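You operate a simulated robot arm through the tools that you are given. There is no shell and no other tool.

Carry out the task below with a simulated robot arm. There is one attempt and no reset: what you move stays moved.

TASK
Turn both grease cups to their marks, then crank the shaft on by a quarter turn or a little more.
Fine: crank knob clockwise; drive lever to HAND for it and back to STARTER.
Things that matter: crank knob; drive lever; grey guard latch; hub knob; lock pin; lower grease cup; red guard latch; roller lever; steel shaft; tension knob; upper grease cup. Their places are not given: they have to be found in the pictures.

It is judged by the outcome, as a careful person would: the job done as asked, and still so three seconds after it is handed in. It fails if anything else is knocked over, pushed out of place, dropped, spilled or broken.

THE ROBOT
A 6-joint arm with a two-finger gripper, fixed in place. Base frame: the origin is at the foot of the arm, x ahead of it, y to its left, z up. Lengths are in mm, angles in degrees, forces in N, time in s.
With the tool pointing down near the work surface it reaches from about 320 to 840 mm from the base axis. Its first joint turns from -166.0 to 166.0 degrees. Payload 2.45 kg.
The TCP is the grasp point between the finger pads, 20 mm short of the fingertips. In the tool frame z runs along the fingers and y along their closing line. The gripper opens to 140 mm. The gripper's body begins 168 mm behind the TCP.
Orientation is that of the tool frame in the base frame, as [roll, pitch, yaw] about the fixed x, y, z axes, in that order (R = Rz(yaw) Ry(pitch) Rx(roll)). With the fingers straight down and closing along the base's y, the tool's x points along the base's -x, its y along +y and its z along -z.

THE INTERFACE
- The arm moves only by the tool servo_tool. Its argument "increments" is a list of rows, each a list of 7 numbers: the turn, a rotation vector about the tool's x, y, z in units of 60 degrees (1.0 is 60 degrees), then the shift along the tool's x, y, z in units of 150 mm (1.0 is 150 mm), then the finger opening in mm, from 0 to 140. In form: [[rx, ry, rz, dx, dy, dz, jaw], ...]. A call has 1 to 20 rows; each row is the pose to reach, as a shift and turn from the pose commanded when the call began, along the tool's axes at that moment. A call with a number of a shift or a turn outside -1 to 1 is refused whole. A row lasts 0.2 s, in which the tool goes at most 50 mm and 8.6 degrees; a call with a longer step from one row to the next is refused whole, and so is a gripper value outside its range. A pose out of reach is approached as far as the arm can. The call stops where the force on the tool passes 90 N (or 10 N more than at its start, if that is more) or the arm is blocked; 0.2 s more then pass. Each finger travels about 45 mm/s and halts on what it meets, pressing with about 20 N; the grip force reading is that of the motor and also rises with nothing between the fingers. The clock runs only during rows and for 0.2 s after the last one: add rows that repeat a pose to give the fingers time. It gives the time, the measured TCP pose, the force on the tool (base axes), the opening and the grip force at its end, in the units of the frame above (readings bear some noise), with the torque about the TCP (base axes, N m) and any sound that the robot's microphone picked up, and new pictures: "views" is both (left out), scene, wrist or none.
- Cameras (640 x 400 px; columns grow to the right, rows downward): "scene" is fixed at [399.7, 499.6, 1465.8]; the picture's right is [-0.30, -0.96, 0.00], its down [0.09, -0.03, -1.00] and it looks along [0.95, -0.29, 0.09] (base axes); focal length 214 px, centre (320, 200). "wrist" rides on the gripper at [78, 11, -209] in the tool frame; the picture's right is [-0.14, 0.99, 0.00], its down [-0.92, -0.13, -0.37] and it looks along [-0.37, -0.05, 0.93] (tool axes); focal length 280 px, centre (320, 200).
- slide_trunk(by): slides the trunk up (or, below 0, down) by that many mm; the arm rides with it, the base frame stays. It gives what a move gives, with no picture.
- pixel_to_xyz(camera, pixels): there is no depth. For up to 12 entries [column, row, z] of the newest picture of that camera ("zoom" is the newest enlarged one), the place [x, y] in the base frame at which the ray of that pixel passes the height z, good to about 2 mm. No time passes.
- inspect(camera, box): a new picture of the part [left, top, right, bottom] of that camera's present view, enlarged. No time passes.
- sign_off(): hands the job in; it is judged then, once.

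Unless the task says otherwise, let go and move clear before handing in.

The tools are called after ">>>" as a command line: name --pt "numbers of a row" for each row, then --argument value for the rest, lists and objects as JSON in quotes. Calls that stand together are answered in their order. servo_tool: Moves the arm, as the interface text tells. Its arguments: {"type":"object","properties":{"increments":{"type":"array","items":{"type":"array","items":{"type":"number"}}},"views":{"type":"string","enum":["both","scene","wrist","none"]}},"required":["increments"]} The other tools are called the same way: slide_trunk (by) slides the trunk up or down; pixel_to_xyz (camera, pixels) gives the place at which the rays of pixels pass given heights; inspect (camera, box) takes an enlarged picture of a part of a camera's view; sign_off () hands the job in.

At the start:

```text
clock: 0.0
tool_pos: [128.2, 588.8, 1297.0]
tcp_rot: [179.9, 0.1, 179.9]
ft_force: [0.6, 0.5, -0.2]
torque: [0.0, 0.0, 0.01]
gripper_width: 139.9
gripper_force: 0.1
trunk travel left (down, up): [-100.0, 130.0]
```

scene: 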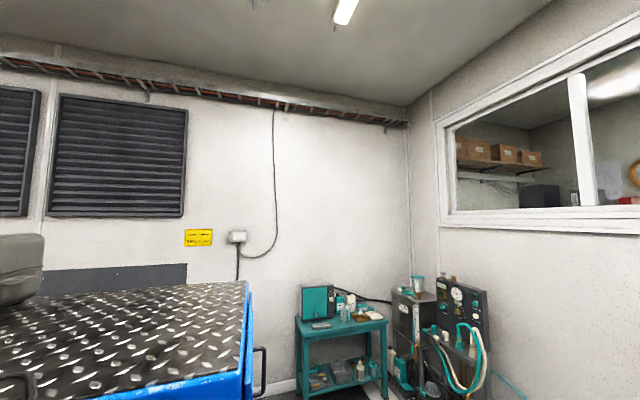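
wrist: 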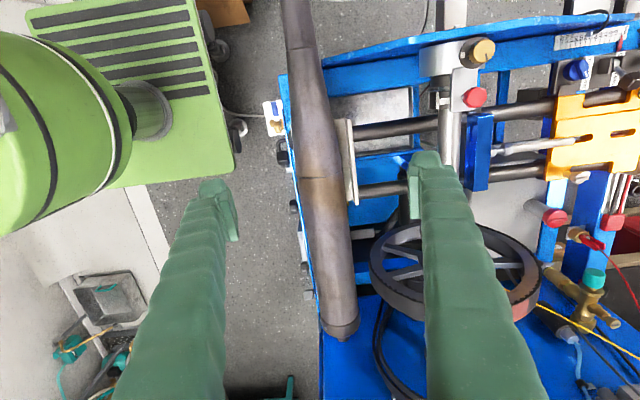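

The wrist view shows a blue machine with a flywheel, a brass/red knob cluster near (475,70), and more to the right. I'll enlarge parts before moving.

>>> inspect --camera "wrist" --box '[400, 0, 640, 150]'

>>> inspect --camera "wrist" --box '[440, 150, 640, 400]'

>>> inspect --camera "wrist" --box '[230, 60, 430, 260]'

>>> inspect --camera "scene" --box '[280, 260, 520, 400]'

```text
2.67 times, centred on (520, 75) of wrist
```

zoom: 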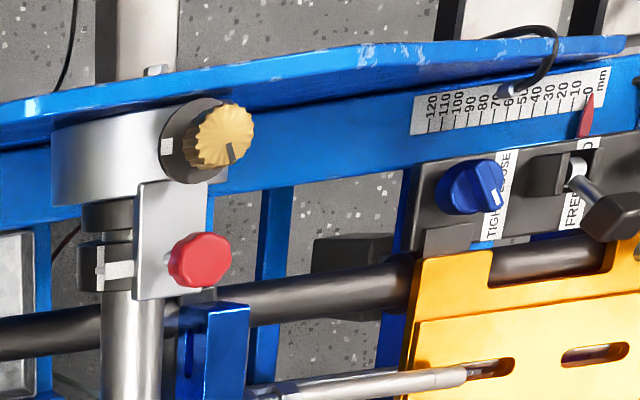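

```text
1.60 times, centred on (540, 275) of wrist
```

zoom: 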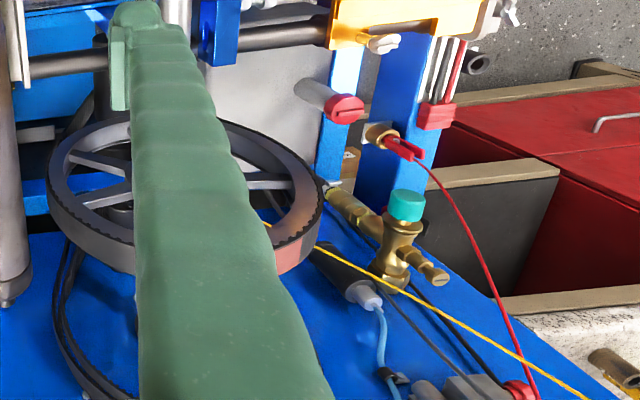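

```text
2.00 times, centred on (330, 160) of wrist
```

zoom: 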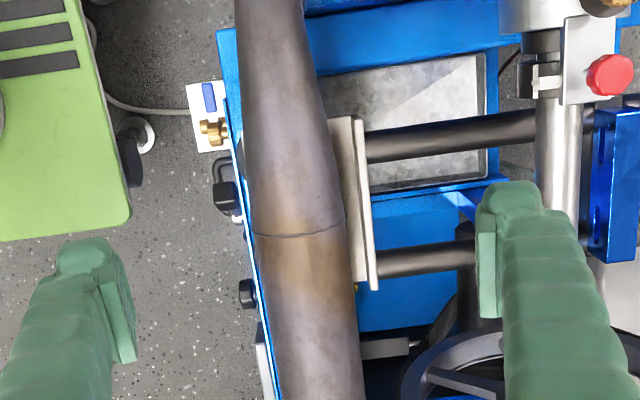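

```text
2.67 times, centred on (400, 330) of scene
```

zoom: 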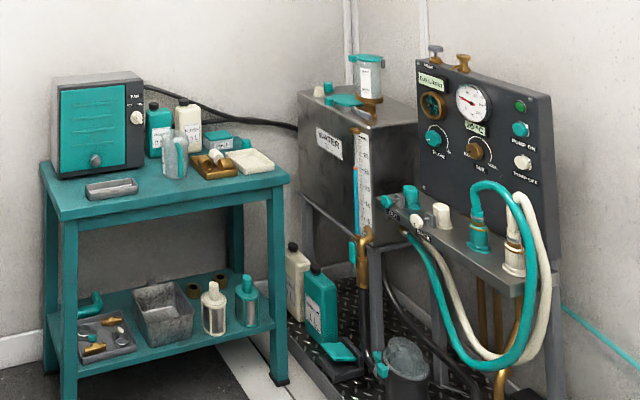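

The machine extends to +y (right of the wrist image). I'll raise the tool 100 mm and then shift to +y for a better view.

>>> servo_tool --pt "0 0 0 0 0 -0.33 139" --pt "0 0 0 0 0 -0.66 139" --pt "0 0 0 0 0 -0.66 139" --views "wrist"

```text
clock: 0.8
tool_pos: [128.5, 591.9, 1397.3]
tcp_rot: [180.0, 0.0, 179.9]
ft_force: [-0.1, 0.1, -0.3]
torque: [-0.01, 0.02, 0.01]
gripper_width: 139.1
gripper_force: 0.0
trunk travel left (down, up): [-100.0, 130.0]
```

wrist: 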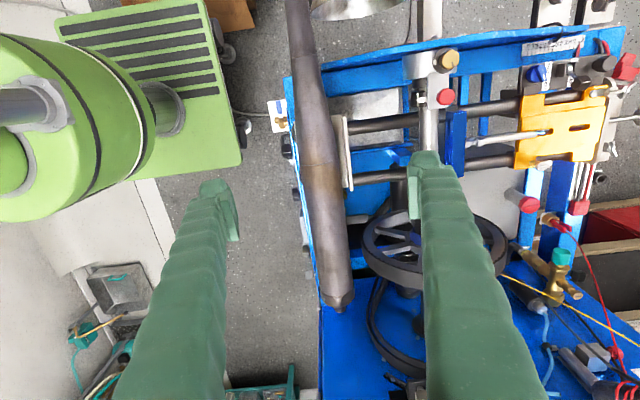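

The yellow knob at (447,60) comes out near z≈1110, so the tool is well above it. I'll shift to +y to see the rest of the machine.

>>> servo_tool --pt "0 0 0 0 0.33 0 139" --pt "0 0 0 0 0.66 0 139" --pt "0 0 0 0 1.0 0 139" --pt "0 0 0 0 1.0 0 139" --views "wrist"

```text
refused: row 3 steps farther than a row can; nothing moved
```

>>> servo_tool --pt "0 0 0 0 0.33 0 139" --pt "0 0 0 0 0.66 0 139" --pt "0 0 0 0 0.99 0 139" --pt "0 0 0 0 0.99 0 139" --views "wrist"

```text
clock: 1.8
tool_pos: [128.1, 688.2, 1385.5]
tcp_rot: [179.9, -0.1, 179.9]
ft_force: [0.4, 0.7, -0.4]
torque: [-0.08, 0.0, -0.01]
gripper_width: 138.9
gripper_force: 0.1
out of reach, approached as far as the arm can: row 2, 3, 4
trunk travel left (down, up): [-100.0, 130.0]
```

wrist: 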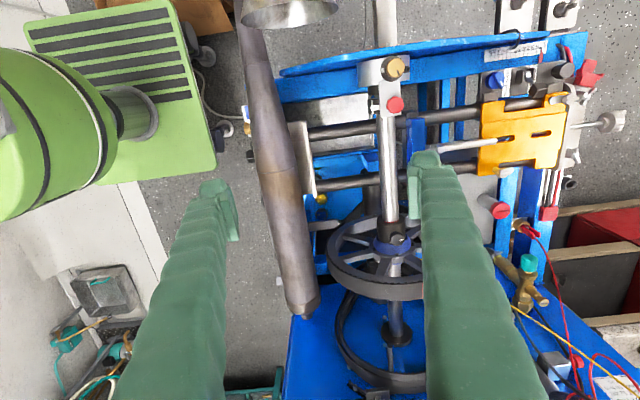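

Reach is limited here; from this position the steel shaft and its flywheel are visible at (385,200). Enlarging the regions.

>>> inspect --camera "wrist" --box '[340, 30, 440, 110]'

>>> inspect --camera "wrist" --box '[460, 20, 640, 140]'

>>> inspect --camera "wrist" --box '[470, 160, 640, 290]'

>>> inspect --camera "wrist" --box '[310, 170, 450, 400]'

>>> inspect --camera "wrist" --box '[480, 270, 640, 400]'

>>> inspect --camera "wrist" --box '[230, 60, 350, 220]'

```text
5.00 times, centred on (390, 70) of wrist
```

zoom: 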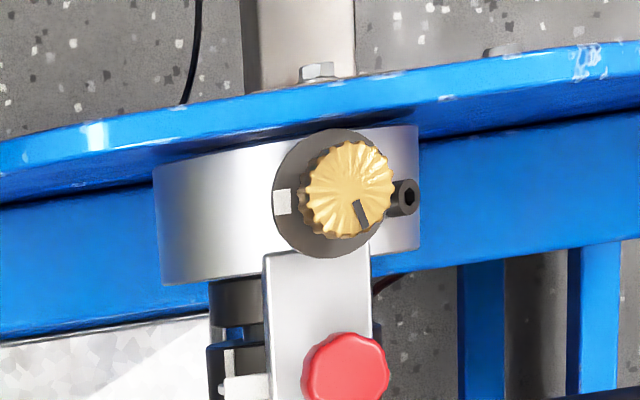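

```text
3.33 times, centred on (550, 80) of wrist
```

zoom: 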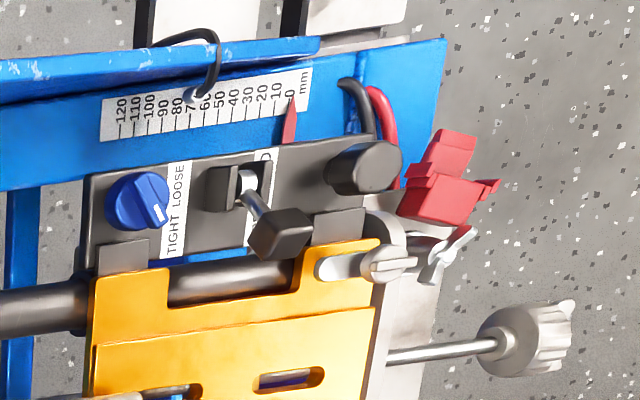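

```text
3.08 times, centred on (555, 225) of wrist
```

zoom: 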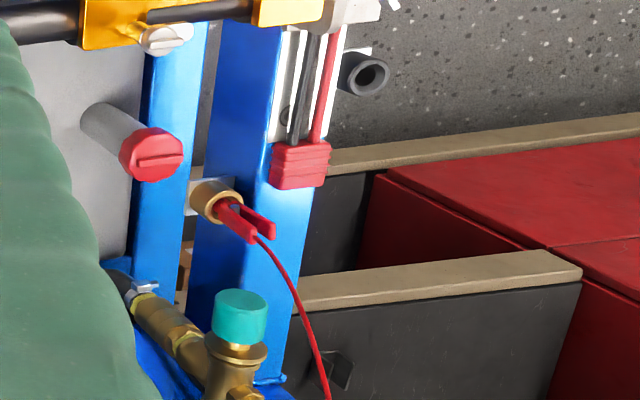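

```text
1.74 times, centred on (380, 285) of wrist
```

zoom: 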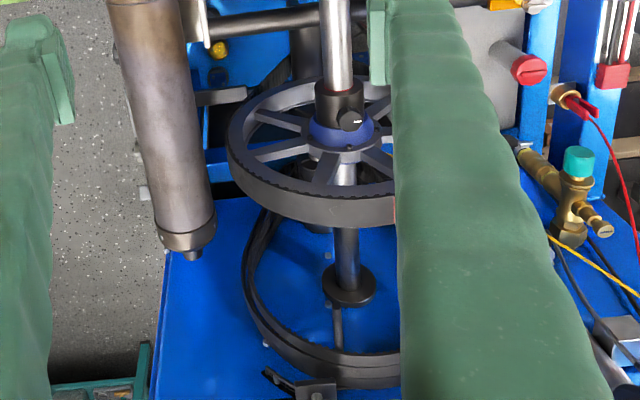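

```text
3.08 times, centred on (560, 335) of wrist
```

zoom: 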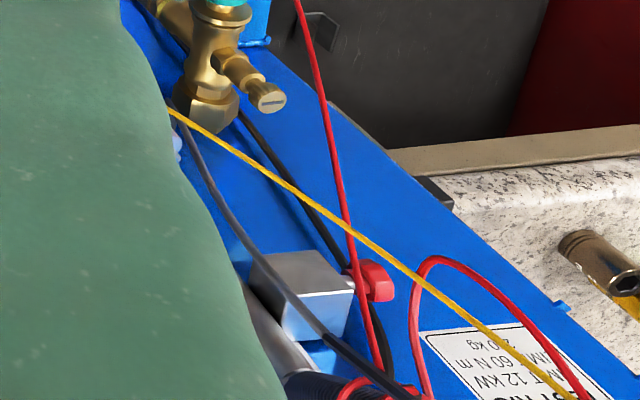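

```text
2.50 times, centred on (290, 140) of wrist
```

zoom: 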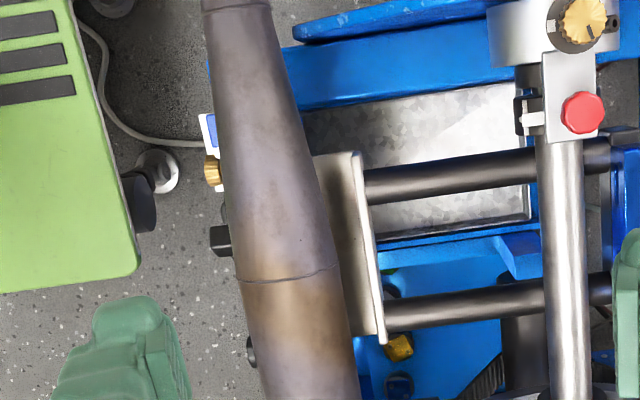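

I'll locate several features at a couple of candidate heights to understand layout.

>>> pixel_to_xyz --camera "wrist" --pixels '[[397, 68, 1110], [395, 104, 1110], [395, 104, 1050], [493, 80, 1050], [540, 90, 1050], [612, 121, 1050], [585, 75, 1050], [500, 210, 1000], [530, 265, 900], [395, 238, 1000], [570, 98, 1050], [305, 305, 1100]]'

>>> inspect --camera "wrist" --box '[360, 80, 440, 150]'

>>> inspect --camera "wrist" --box '[480, 60, 560, 110]'

>>> inspect --camera "wrist" --box '[360, 210, 440, 260]'

>>> inspect --camera "wrist" --box '[330, 340, 460, 400]'

```text
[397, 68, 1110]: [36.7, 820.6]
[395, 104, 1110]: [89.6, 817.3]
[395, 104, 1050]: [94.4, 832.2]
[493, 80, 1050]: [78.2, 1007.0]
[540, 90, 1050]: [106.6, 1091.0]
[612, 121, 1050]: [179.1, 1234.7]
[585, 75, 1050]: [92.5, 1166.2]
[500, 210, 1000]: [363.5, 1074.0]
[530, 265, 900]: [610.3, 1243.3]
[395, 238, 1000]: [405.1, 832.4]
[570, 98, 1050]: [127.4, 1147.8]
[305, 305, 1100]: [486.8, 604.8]
```

```text
5.71 times, centred on (400, 115) of wrist
```

zoom: 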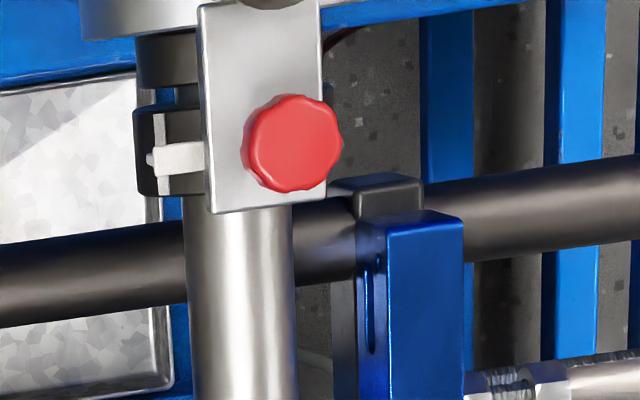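

```text
8.00 times, centred on (520, 85) of wrist
```

zoom: 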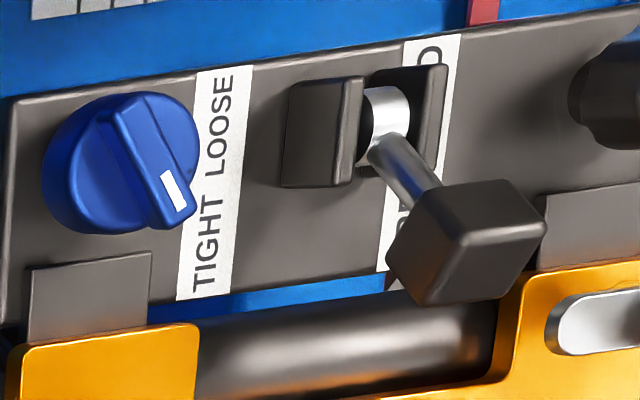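

```text
8.00 times, centred on (400, 235) of wrist
```

zoom: 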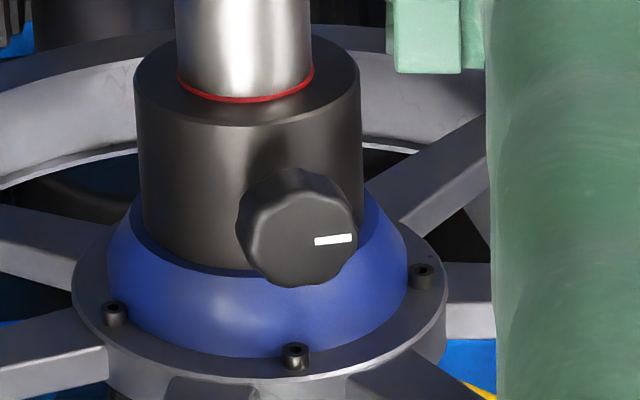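

```text
4.92 times, centred on (395, 370) of wrist
```

zoom: 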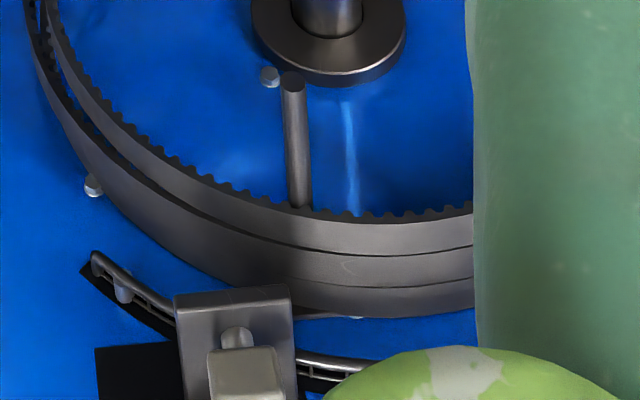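

The wrist picture is upside down relative to gravity (+x is down in it), and the shaft runs along x at y≈835. I'll tilt the tool so the camera looks toward +y at the rig.

>>> servo_tool --pt "-0.13 0 0 0 0 0 139" --pt "-0.26 0 0 0 0 0 139" --pt "-0.39 0 0 0 0 0 139" --pt "-0.52 0 0 0 0 0 139" --pt "-0.65 0 0 0 0 0 139" --pt "-0.75 0 0 0 0 0 139" --pt "-0.75 0 0 0 0 0 139" --views "both"

```text
clock: 3.4
tool_pos: [127.5, 705.7, 1407.7]
tcp_rot: [173.3, -0.1, -179.9]
ft_force: [-0.1, 0.0, -0.1]
torque: [0.0, 0.02, -0.02]
gripper_width: 139.0
gripper_force: 0.0
out of reach, approached as far as the arm can: row 1, 2, 3, 4, 5, 6, 7
trunk travel left (down, up): [-100.0, 130.0]
```

scene: 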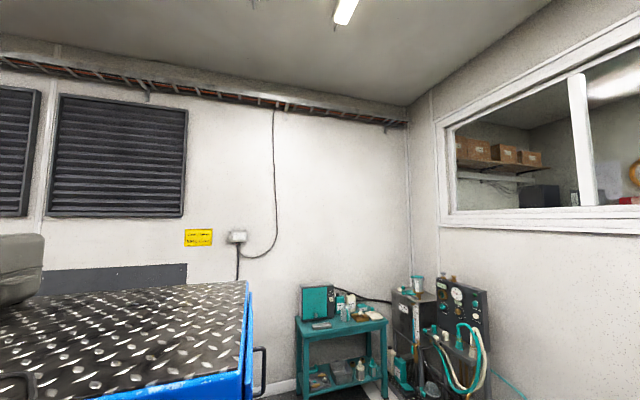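
wrist: 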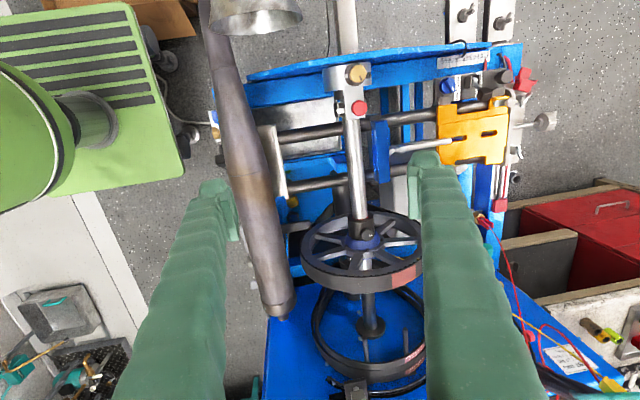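

The 45° tilt was out of reach at that stretch. I'll pull back in −y so the tilt becomes reachable.

>>> servo_tool --pt "0 0 0 0 -0.23 -0.23 139" --pt "0 0 0 0 -0.46 -0.46 139" --pt "0 0 0 0 -0.69 -0.69 139" --pt "0 0 0 0 -0.92 -0.92 139" --pt "0 0 0 0 -0.92 -0.92 139" --pt "0 0 0 0 -0.92 -0.92 139" --views "wrist"

```text
clock: 4.8
tool_pos: [130.4, 558.3, 1530.7]
tcp_rot: [173.6, -0.1, 179.8]
ft_force: [0.3, 0.4, -0.3]
torque: [-0.01, 0.01, 0.0]
gripper_width: 139.2
gripper_force: 0.1
out of reach, approached as far as the arm can: row 1
trunk travel left (down, up): [-100.0, 130.0]
```

wrist: 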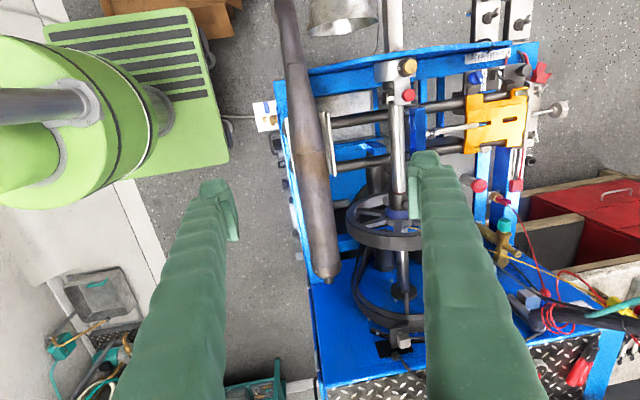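

Now there's slack; tilt about 40° to look toward +y.

>>> servo_tool --pt "-0.13 0 0 0 0 0 139" --pt "-0.26 0 0 0 0 0 139" --pt "-0.39 0 0 0 0 0.1 139" --pt "-0.52 0 0 0 0 0.2 139" --pt "-0.65 0 0 0 0 0.3 139" --pt "-0.65 0 0 0 0 0.3 139" --views "wrist"

```text
clock: 5.6
tool_pos: [134.8, 588.8, 1411.4]
tcp_rot: [161.5, -1.7, 179.5]
ft_force: [0.7, -0.7, 0.2]
torque: [-0.16, 0.03, 0.03]
gripper_width: 139.2
gripper_force: 0.0
trunk travel left (down, up): [-100.0, 130.0]
stopped in row 4: the arm was blocked; the commanded pose is now the measured one
```

wrist: 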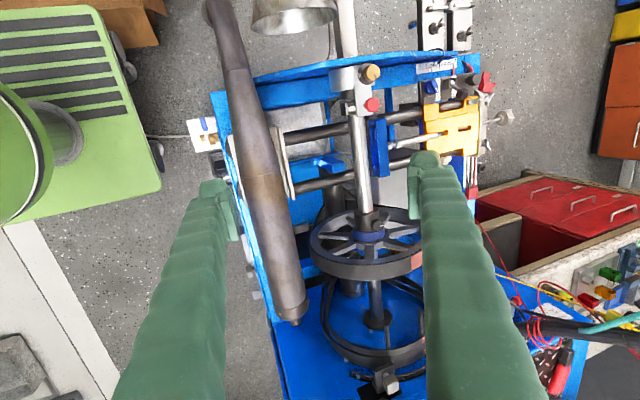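

Partly tilted (161.5°) before a block. I'll try pulling the tool back and tilting further gently.

>>> servo_tool --pt "0 0 0 0 0 -0.2 139" --pt "0 0 0 0 0 -0.4 139" --pt "-0.08 0 0 0 0 -0.6 139" --pt "-0.16 0 0 0 0 -0.8 139" --pt "-0.16 0 0 0 0 -0.8 139" --views "wrist"

```text
clock: 6.7
tool_pos: [141.8, 575.9, 1425.3]
tcp_rot: [162.3, -3.4, 179.0]
ft_force: [-0.1, 0.8, -0.8]
torque: [-0.02, 0.01, -0.02]
gripper_width: 139.1
gripper_force: 0.0
trunk travel left (down, up): [-100.0, 130.0]
stopped in row 5: the arm was blocked; the commanded pose is now the measured one
```

wrist: 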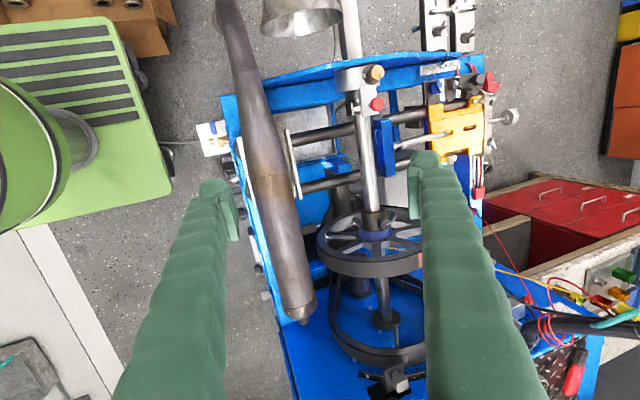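

Blocked without contact force, so likely a joint limit. I'll withdraw to lower y and lower z, then tilt.

>>> servo_tool --pt "0.1 0 0 0 -0.2 0.11 139" --pt "0.2 0 0 0 -0.4 0.22 139" --pt "0.3 0 0 0 -0.6 0.33 139" --pt "0.3 0 0 0 -0.8 0.44 139" --pt "0.3 0 0 0 -0.98 0.6 139" --pt "0.3 0 0 0 -0.98 0.6 139" --views "wrist"

```text
clock: 8.1
tool_pos: [134.7, 462.6, 1295.5]
tcp_rot: [-179.9, -3.3, 179.0]
ft_force: [0.7, -0.5, 0.3]
torque: [0.01, -0.01, -0.01]
gripper_width: 139.2
gripper_force: 0.0
trunk travel left (down, up): [-100.0, 130.0]
```

wrist: 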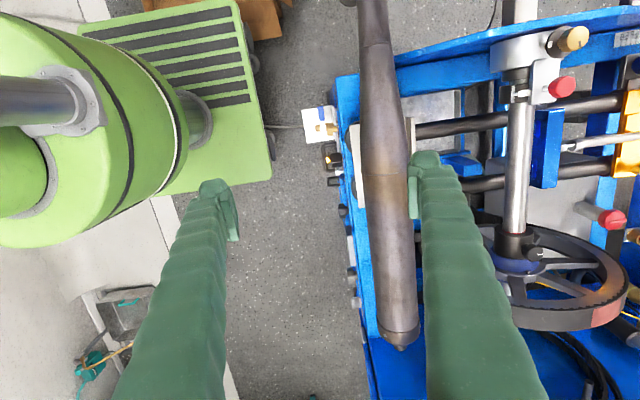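

Move worked. Now tilt toward +y at this position.

>>> servo_tool --pt "-0.1 0 0 0 0 0 139" --pt "-0.2 0 0 0 0 0 139" --pt "-0.3 0 0 0 0 0 139" --pt "-0.4 0 0 0 0 0 139" --pt "-0.5 0 0 0 0 0 139" --pt "-0.6 0 0 0 0 0 139" --pt "-0.7 0 0 0 0 0 139" --pt "-0.7 0 0 0 0 0 139" --views "wrist"

```text
clock: 8.8
tool_pos: [131.1, 460.4, 1219.4]
tcp_rot: [173.4, -5.1, 178.5]
ft_force: [0.2, 0.1, 0.1]
torque: [-0.06, 0.01, -0.02]
gripper_width: 139.0
gripper_force: 0.0
trunk travel left (down, up): [-100.0, 130.0]
stopped in row 3: the arm was blocked; the commanded pose is now the measured one
```

wrist: 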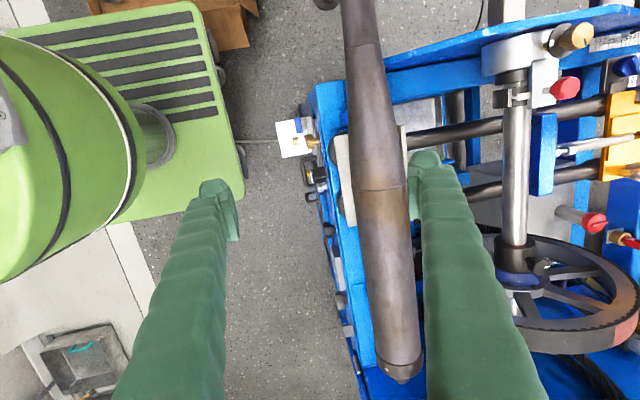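

Tilting is blocked after a few degrees with odd z drift; I'll test a slower tilt to see whether it's a limit or a speed problem.

>>> servo_tool --pt "-0.03 0 0 0 0 0 139" --pt "-0.06 0 0 0 0 0 139" --pt "-0.09 0 0 0 0 0 139" --pt "-0.12 0 0 0 0 0 139" --pt "-0.12 0 0 0 0 0 139" --pt "-0.12 0 0 0 0 0 139" --views "none"

```text
clock: 10.4
tool_pos: [131.5, 455.0, 1187.0]
tcp_rot: [170.0, -5.8, 178.0]
ft_force: [-0.2, -0.8, 0.0]
torque: [0.04, 0.0, -0.01]
gripper_width: 139.2
gripper_force: 0.0
trunk travel left (down, up): [-100.0, 130.0]
stopped in row 6: the arm was blocked; the commanded pose is now the measured one
```

Tilt seems joint-limited here. Instead I'll yaw the tool −90° so the camera's own 22° tilt faces +y, lifting a bit as well.

>>> servo_tool --pt "0 0 0 0 0 -0.25 139" --pt "0 0 0 0 0 -0.5 139" --pt "0 0 -0.14 0 0 -0.5 139" --pt "0 0 -0.28 0 0 -0.5 139" --pt "0 0 -0.42 0 0 -0.5 139" --pt "0 0 -0.56 0 0 -0.5 139" --pt "0 0 -0.7 0 0 -0.5 139" --pt "0 0 -0.84 0 0 -0.5 139" --pt "0 0 -0.98 0 0 -0.5 139" --pt "0 0 -0.98 0 0 -0.5 139" --views "wrist"

>>> servo_tool --pt "0 0 -0.14 0 0 0 139" --pt "0 0 -0.28 0 0 0 139" --pt "0 0 -0.42 0 0 0 139" --pt "0 0 -0.52 0 0 0 139" --pt "0 0 -0.52 0 0 0 139" --views "wrist"

```text
clock: 12.8
tool_pos: [135.9, 435.1, 1210.5]
tcp_rot: [172.1, -0.9, -124.0]
ft_force: [0.4, 0.2, 0.7]
torque: [0.01, -0.01, 0.0]
gripper_width: 138.9
gripper_force: 0.1
trunk travel left (down, up): [-100.0, 130.0]
stopped in row 10: the arm was blocked; the commanded pose is now the measured one
```

wrist: 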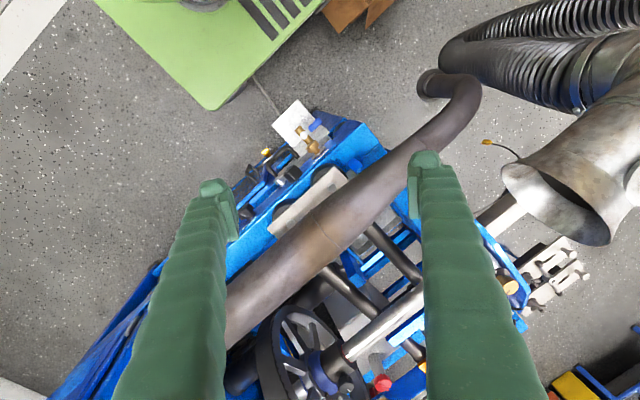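

```text
clock: 14.1
tool_pos: [135.7, 433.4, 1208.8]
tcp_rot: [172.7, 3.1, -93.0]
ft_force: [-0.4, 0.7, -0.2]
torque: [-0.02, 0.01, 0.05]
gripper_width: 139.2
gripper_force: 0.0
trunk travel left (down, up): [-100.0, 130.0]
```

wrist: 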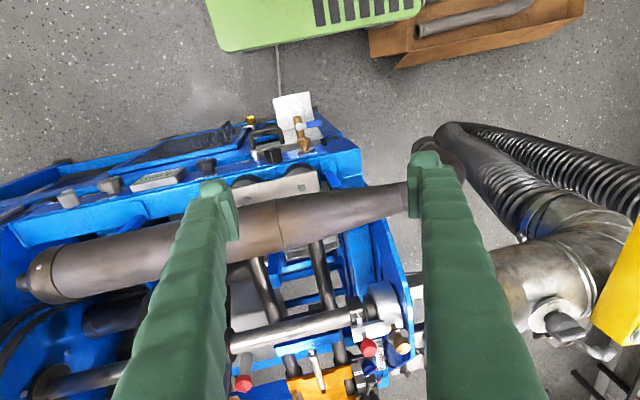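

Now the near side of the rig shows knobs, a white plate, and a label near (155,178). Enlarging.

>>> inspect --camera "wrist" --box '[0, 100, 240, 250]'

>>> inspect --camera "wrist" --box '[220, 80, 360, 180]'

>>> inspect --camera "wrist" --box '[220, 270, 440, 400]'

>>> inspect --camera "wrist" --box '[0, 220, 200, 400]'

>>> inspect --camera "wrist" --box '[500, 180, 640, 400]'

```text
2.67 times, centred on (120, 175) of wrist
```

zoom: 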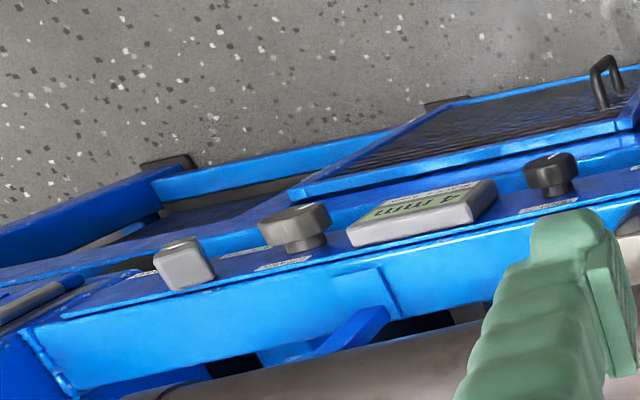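

```text
4.00 times, centred on (290, 130) of wrist
```

zoom: 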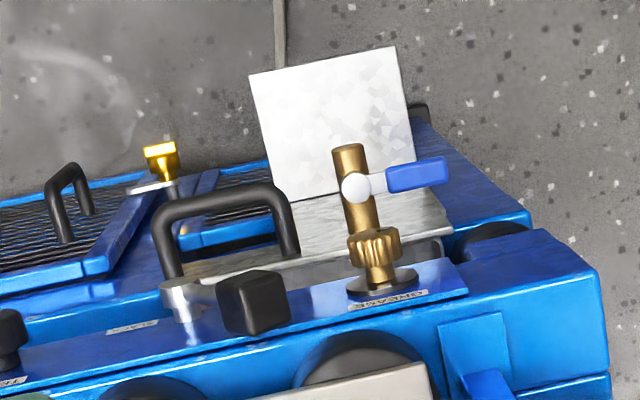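

```text
2.91 times, centred on (330, 335) of wrist
```

zoom: 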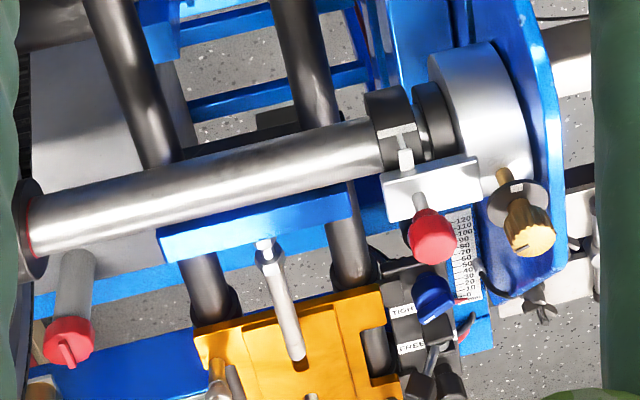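

```text
2.22 times, centred on (100, 310) of wrist
```

zoom: 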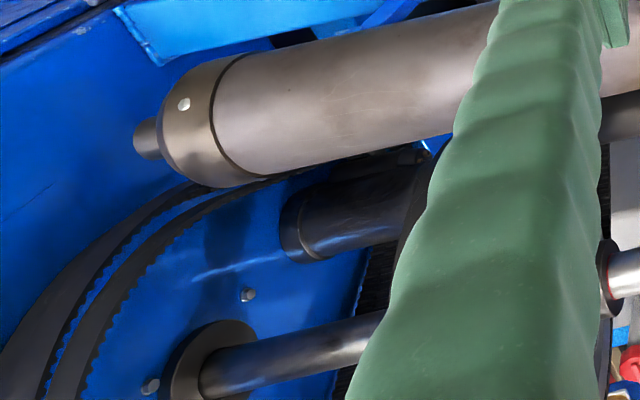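

```text
1.82 times, centred on (570, 290) of wrist
```

zoom: 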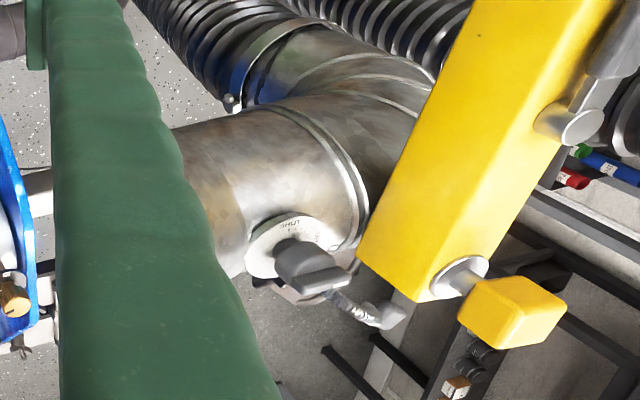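

The near side has a control strip (labels such as GREASE and others). I'll move back in −y and +x so the strip comes to the middle of the view.

>>> servo_tool --pt "0 0 0 0.2 -0.2 0 139" --pt "0 0 0 0.4 -0.4 0 139" --pt "0 0 0 0.6 -0.6 0 139" --pt "0 0 0 0.7 -0.8 0 139" --pt "0 0 0 0.7 -0.8 0 139" --views "wrist"

```text
clock: 15.2
tool_pos: [252.8, 325.7, 1187.8]
tcp_rot: [172.8, 3.1, -93.2]
ft_force: [0.9, 1.2, -0.5]
torque: [-0.19, 0.02, 0.03]
gripper_width: 138.9
gripper_force: 0.0
trunk travel left (down, up): [-100.0, 130.0]
```

wrist: 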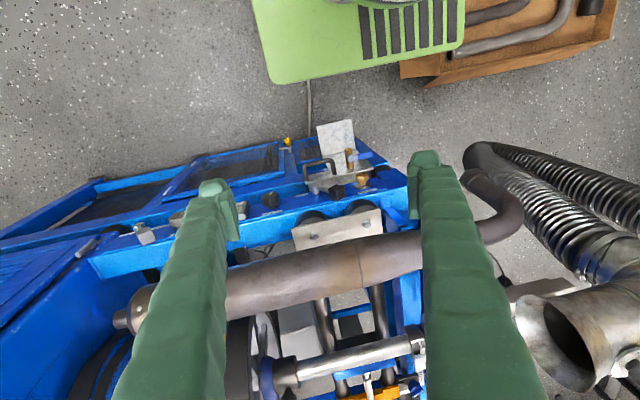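

The control strip is near y≈500, z≈915. I'll go down 130 mm in free space (y≈326) for a closer look.

>>> servo_tool --pt "0 0 0 0 0 0.3 139" --pt "0 0 0 0 -0.15 0.6 139" --pt "0 0 0 0 -0.3 0.9 139" --pt "0 0 0 0 -0.4 0.9 139" --pt "0 0 0 0 -0.4 0.9 139" --views "wrist"

```text
refused: row 2 steps farther than a row can; nothing moved
```

>>> servo_tool --pt "0 0 0 0 0 0.3 139" --pt "0 0 0 0 -0.1 0.6 139" --pt "0 0 0 0 -0.2 0.9 139" --pt "0 0 0 0 -0.4 0.9 139" --pt "0 0 0 0 -0.4 0.9 139" --views "wrist"

```text
clock: 16.4
tool_pos: [294.7, 329.3, 1046.6]
tcp_rot: [172.8, 3.3, -93.1]
ft_force: [0.3, 0.3, 0.4]
torque: [0.02, 0.02, -0.01]
gripper_width: 139.0
gripper_force: 0.0
trunk travel left (down, up): [-100.0, 130.0]
```

wrist: 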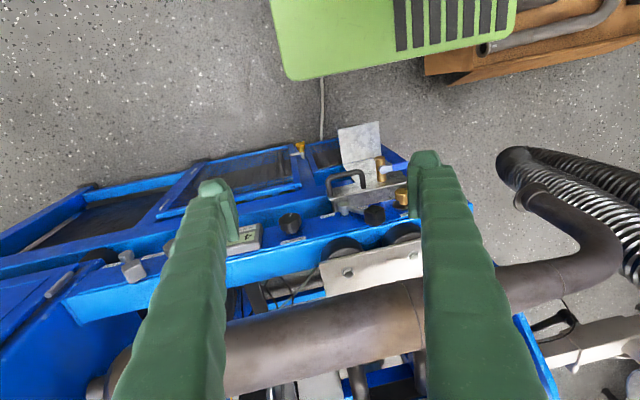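

Let me test whether tilting outward (about tool y now) is possible in this yaw.

>>> servo_tool --pt "0 -0.08 0 0 0 0 139" --pt "0 -0.16 0 0 0 0 139" --pt "0 -0.24 0 0 0 0 139" --pt "0 -0.32 0 0 0 0 139" --pt "0 -0.4 0 0 0 0 139" --pt "0 -0.4 0 0 0 0 139" --views "wrist"

```text
clock: 17.9
tool_pos: [291.6, 329.7, 1046.5]
tcp_rot: [171.9, 27.1, -96.4]
ft_force: [0.1, 0.3, 0.0]
torque: [0.01, -0.02, -0.02]
gripper_width: 139.1
gripper_force: 0.0
trunk travel left (down, up): [-100.0, 130.0]
```

wrist: 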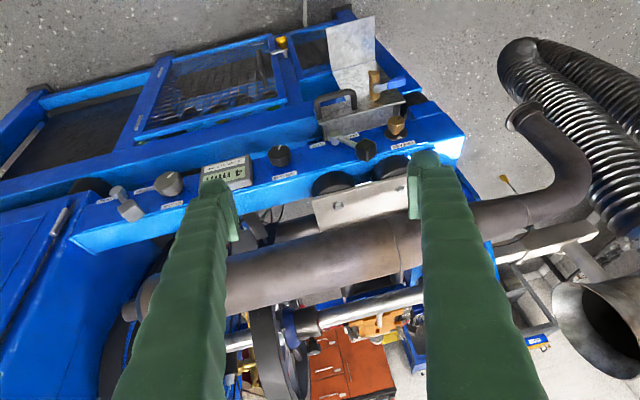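

Tilting works in this yaw, and the near-side strip is now in clear view. Enlarging its labels.

>>> inspect --camera "wrist" --box '[90, 130, 260, 240]'

>>> inspect --camera "wrist" --box '[250, 60, 430, 180]'

>>> inspect --camera "wrist" --box '[220, 280, 430, 400]'

```text
3.64 times, centred on (175, 185) of wrist
```

zoom: 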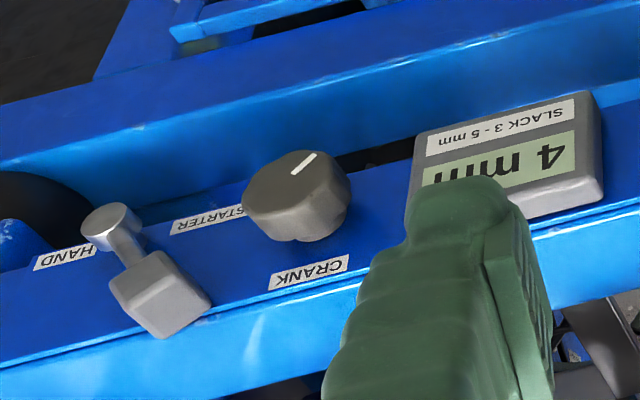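

```text
3.33 times, centred on (340, 120) of wrist
```

zoom: 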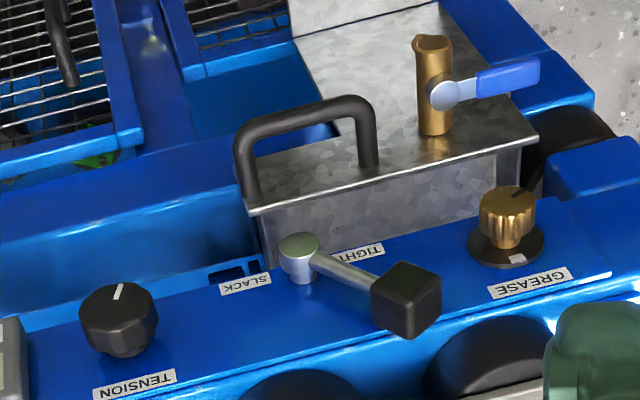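

```text
3.05 times, centred on (325, 340) of wrist
```

zoom: 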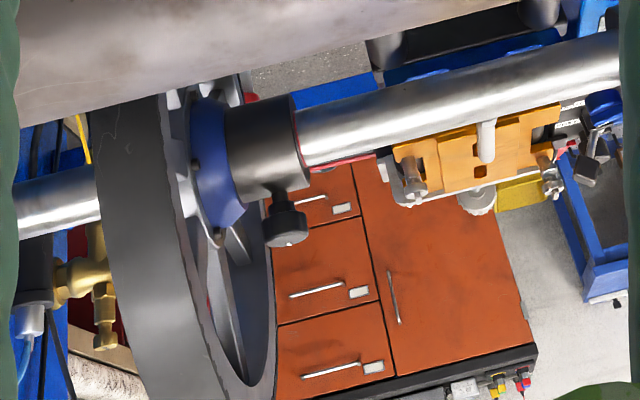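

The strip holds, from +x to −x: drive lever (HAND/STARTER), CRANK knob, slack display, TENSION knob, roller lever (SLACK/TIGHT) and a GREASE cup. I'll record rays here and then shift +x to triangulate.

>>> pixel_to_xyz --camera "wrist" --pixels '[[168, 180, 950], [168, 180, 900], [119, 189, 950], [119, 189, 900], [131, 210, 950], [131, 210, 900], [279, 152, 950], [279, 152, 900], [396, 122, 950], [396, 122, 900], [366, 149, 950], [366, 149, 900]]'

>>> servo_tool --pt "0 0 0 0 -0.25 0 139" --pt "0 0 0 0 -0.5 0 139" --pt "0 0 0 0 -0.75 0.2 139" --pt "0 0 0 0 -0.75 0.3 139" --pt "0 0 0 0 -0.75 0.3 139" --views "wrist"

```text
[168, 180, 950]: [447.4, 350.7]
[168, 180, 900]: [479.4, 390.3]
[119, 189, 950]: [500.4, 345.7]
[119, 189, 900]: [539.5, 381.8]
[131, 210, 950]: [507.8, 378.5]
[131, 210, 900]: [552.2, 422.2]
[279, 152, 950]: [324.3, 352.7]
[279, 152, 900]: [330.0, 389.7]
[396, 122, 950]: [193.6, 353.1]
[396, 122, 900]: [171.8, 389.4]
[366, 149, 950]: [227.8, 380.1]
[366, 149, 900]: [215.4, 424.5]
```

```text
clock: 19.1
tool_pos: [398.5, 344.2, 994.1]
tcp_rot: [172.0, 27.1, -96.4]
ft_force: [0.3, 0.3, -0.5]
torque: [-0.03, -0.05, 0.0]
gripper_width: 139.0
gripper_force: 0.0
trunk travel left (down, up): [-100.0, 130.0]
```

wrist: 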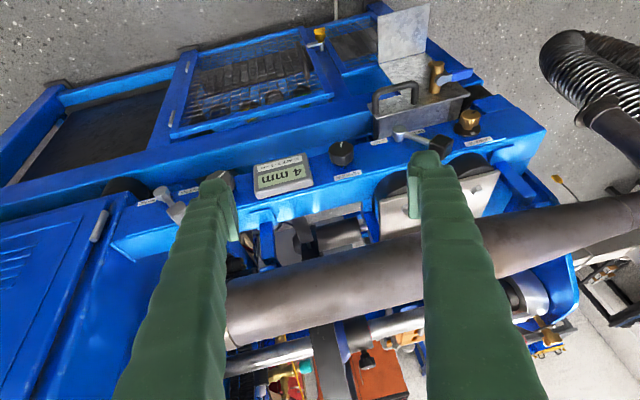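

>>> pixel_to_xyz --camera "wrist" --pixels '[[342, 153, 950], [342, 153, 850], [342, 153, 800], [469, 120, 900], [469, 120, 800], [163, 193, 900], [163, 193, 800], [177, 211, 900], [177, 211, 800]]'

>>> inspect --camera "wrist" --box '[120, 130, 360, 260]'

>>> inspect --camera "wrist" --box '[360, 50, 520, 160]'

```text
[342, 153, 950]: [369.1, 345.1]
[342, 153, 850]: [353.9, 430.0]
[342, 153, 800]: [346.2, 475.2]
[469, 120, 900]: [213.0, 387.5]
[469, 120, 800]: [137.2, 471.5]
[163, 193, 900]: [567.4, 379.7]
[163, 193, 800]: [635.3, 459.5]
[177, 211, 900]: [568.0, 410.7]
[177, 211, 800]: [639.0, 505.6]
```

```text
2.67 times, centred on (240, 195) of wrist
```

zoom: 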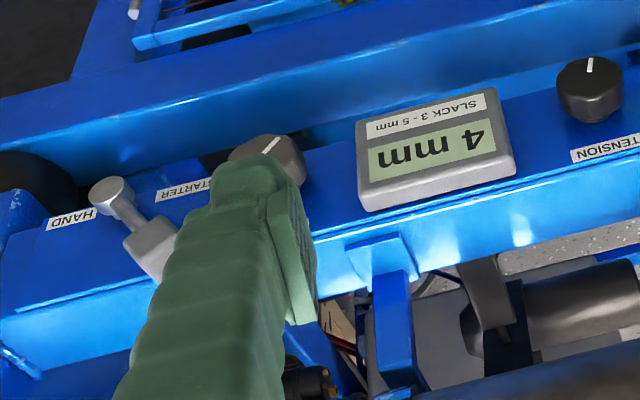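

```text
3.64 times, centred on (440, 105) of wrist
```

zoom: 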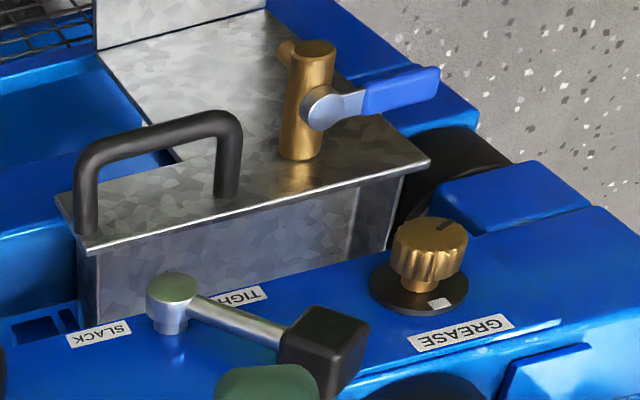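

Triangulation puts the strip knobs at z≈775, y≈485 (crank x≈559, drive lever pivot x≈650, tension x≈343, lower grease cup x≈116). Next I want a close view of the shaft's bearing cluster, so raise first, undoing the tilt.

>>> servo_tool --pt "0 0 0 -0.13 0.03 -0.25 139" --pt "0 0.1 0 -0.26 0.07 -0.5 139" --pt "0 0.2 0 -0.39 0.1 -0.75 139" --pt "0 0.3 0 -0.5 0.14 -0.97 139" --pt "0 0.4 0 -0.5 0.4 -0.97 139" --pt "0 0.4 0 -0.5 0.7 -0.97 139" --pt "0 0.4 0 -0.5 1.0 -0.97 139" --pt "0 0.4 0 -0.5 1.0 -0.97 139" --views "wrist"

```text
clock: 20.9
tool_pos: [270.0, 349.4, 1175.3]
tcp_rot: [172.8, 3.3, -93.0]
ft_force: [-0.4, -0.4, -0.2]
torque: [0.0, -0.03, -0.01]
gripper_width: 139.1
gripper_force: 0.0
trunk travel left (down, up): [-100.0, 130.0]
```

wrist: 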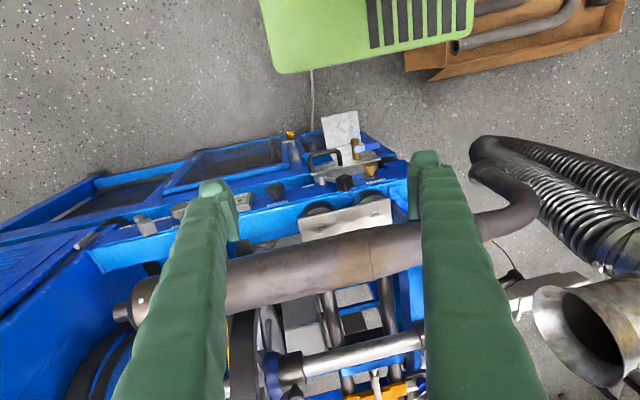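

Next, move toward x≈90, y≈560 at z≈1190, well above the pipe (top ≈ 985).

>>> servo_tool --pt "0 0 0 -0.2 0.2 0 139" --pt "0 0 0 -0.4 0.4 0 139" --pt "0 0 0 -0.6 0.6 0 139" --pt "0 0 0 -0.8 0.8 0 139" --pt "0 0 0 -1.0 1.0 0 139" --pt "0 0 0 -1.0 1.0 0 139" --views "wrist"

>>> inspect --camera "wrist" --box '[220, 230, 460, 400]'

```text
clock: 22.2
tool_pos: [133.3, 507.9, 1204.3]
tcp_rot: [172.8, 3.2, -93.1]
ft_force: [0.3, -0.4, 0.3]
torque: [-0.02, -0.01, -0.01]
gripper_width: 139.0
gripper_force: 0.1
trunk travel left (down, up): [-100.0, 130.0]
```

wrist: 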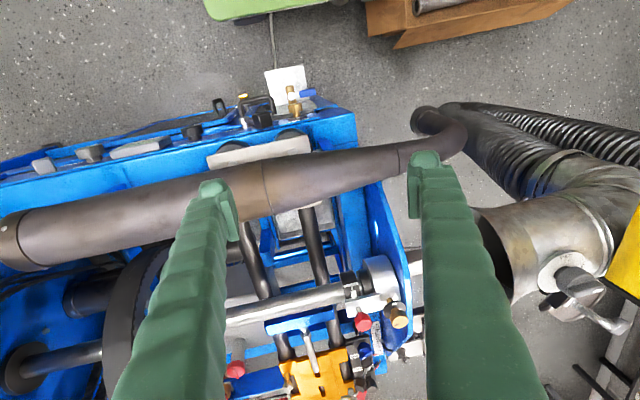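

```text
2.35 times, centred on (340, 315) of wrist
```

zoom: 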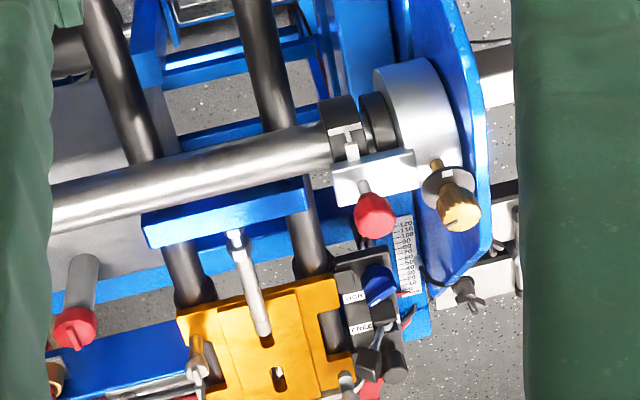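

Get closer to the bearing cluster: y +60, down 40, and tilt 12° outward.

>>> servo_tool --pt "0 -0.1 0 -0.15 0.1 0.1 139" --pt "0 -0.2 0 -0.3 0.2 0.2 139" --pt "0 -0.25 0 -0.45 0.3 0.25 139" --pt "0 -0.25 0 -0.45 0.4 0.25 139" --pt "0 -0.25 0 -0.45 0.4 0.25 139" --views "wrist"

>>> inspect --camera "wrist" --box '[240, 180, 440, 300]'

>>> inspect --camera "wrist" --box '[220, 280, 440, 400]'

```text
clock: 23.4
tool_pos: [93.5, 579.9, 1178.1]
tcp_rot: [172.5, 18.3, -97.3]
ft_force: [-0.6, 0.5, 0.0]
torque: [0.03, 0.04, -0.02]
gripper_width: 139.2
gripper_force: 0.1
trunk travel left (down, up): [-100.0, 130.0]
```

wrist: 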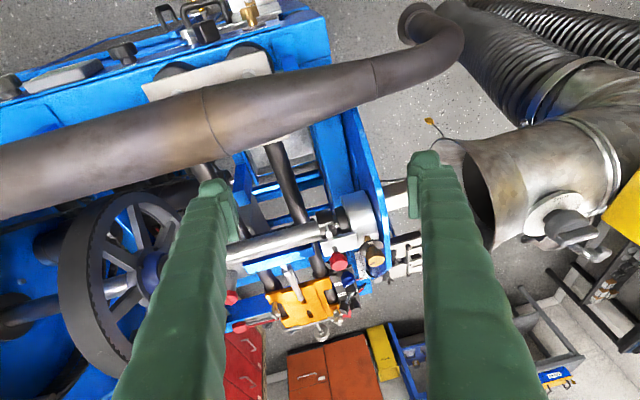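

```text
3.20 times, centred on (340, 240) of wrist
```

zoom: 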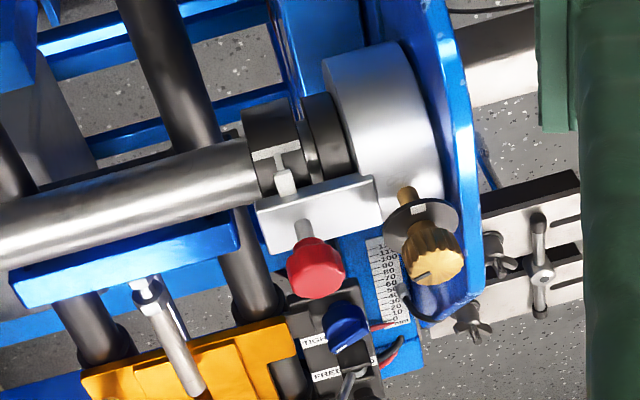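

```text
2.91 times, centred on (330, 340) of wrist
```

zoom: 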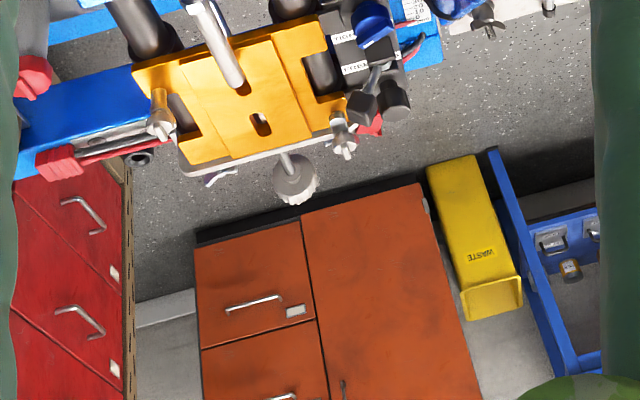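

I need a closer look at the red-knob/collar/grease-cup area; moving a further 80 mm in +y.

>>> servo_tool --pt "0 0 0 -0.2 0.05 0 139" --pt "0 0 0 -0.4 0.1 0.1 139" --pt "0 0 0 -0.6 0.15 0.2 139" --pt "0 0 0 -0.7 0.15 0.3 139" --pt "0 0 0 -0.7 0.15 0.3 139" --views "wrist"

>>> inspect --camera "wrist" --box '[260, 150, 420, 250]'

```text
clock: 24.3
tool_pos: [113.3, 680.1, 1287.9]
tcp_rot: [171.8, 27.5, -100.5]
ft_force: [-0.6, 0.6, 0.5]
torque: [0.01, 0.02, 0.0]
gripper_width: 139.0
gripper_force: 0.1
trunk travel left (down, up): [-100.0, 130.0]
stopped in row 4: the arm was blocked; the commanded pose is now the measured one
```

wrist: 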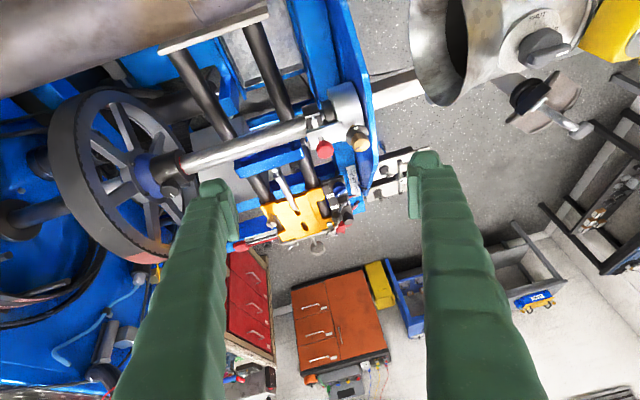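

```text
4.00 times, centred on (340, 200) of wrist
```

zoom: 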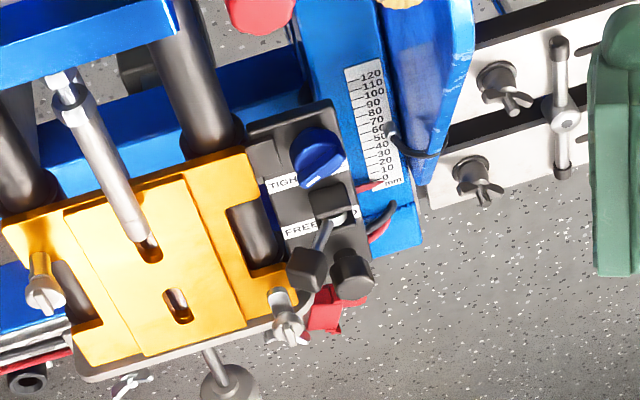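

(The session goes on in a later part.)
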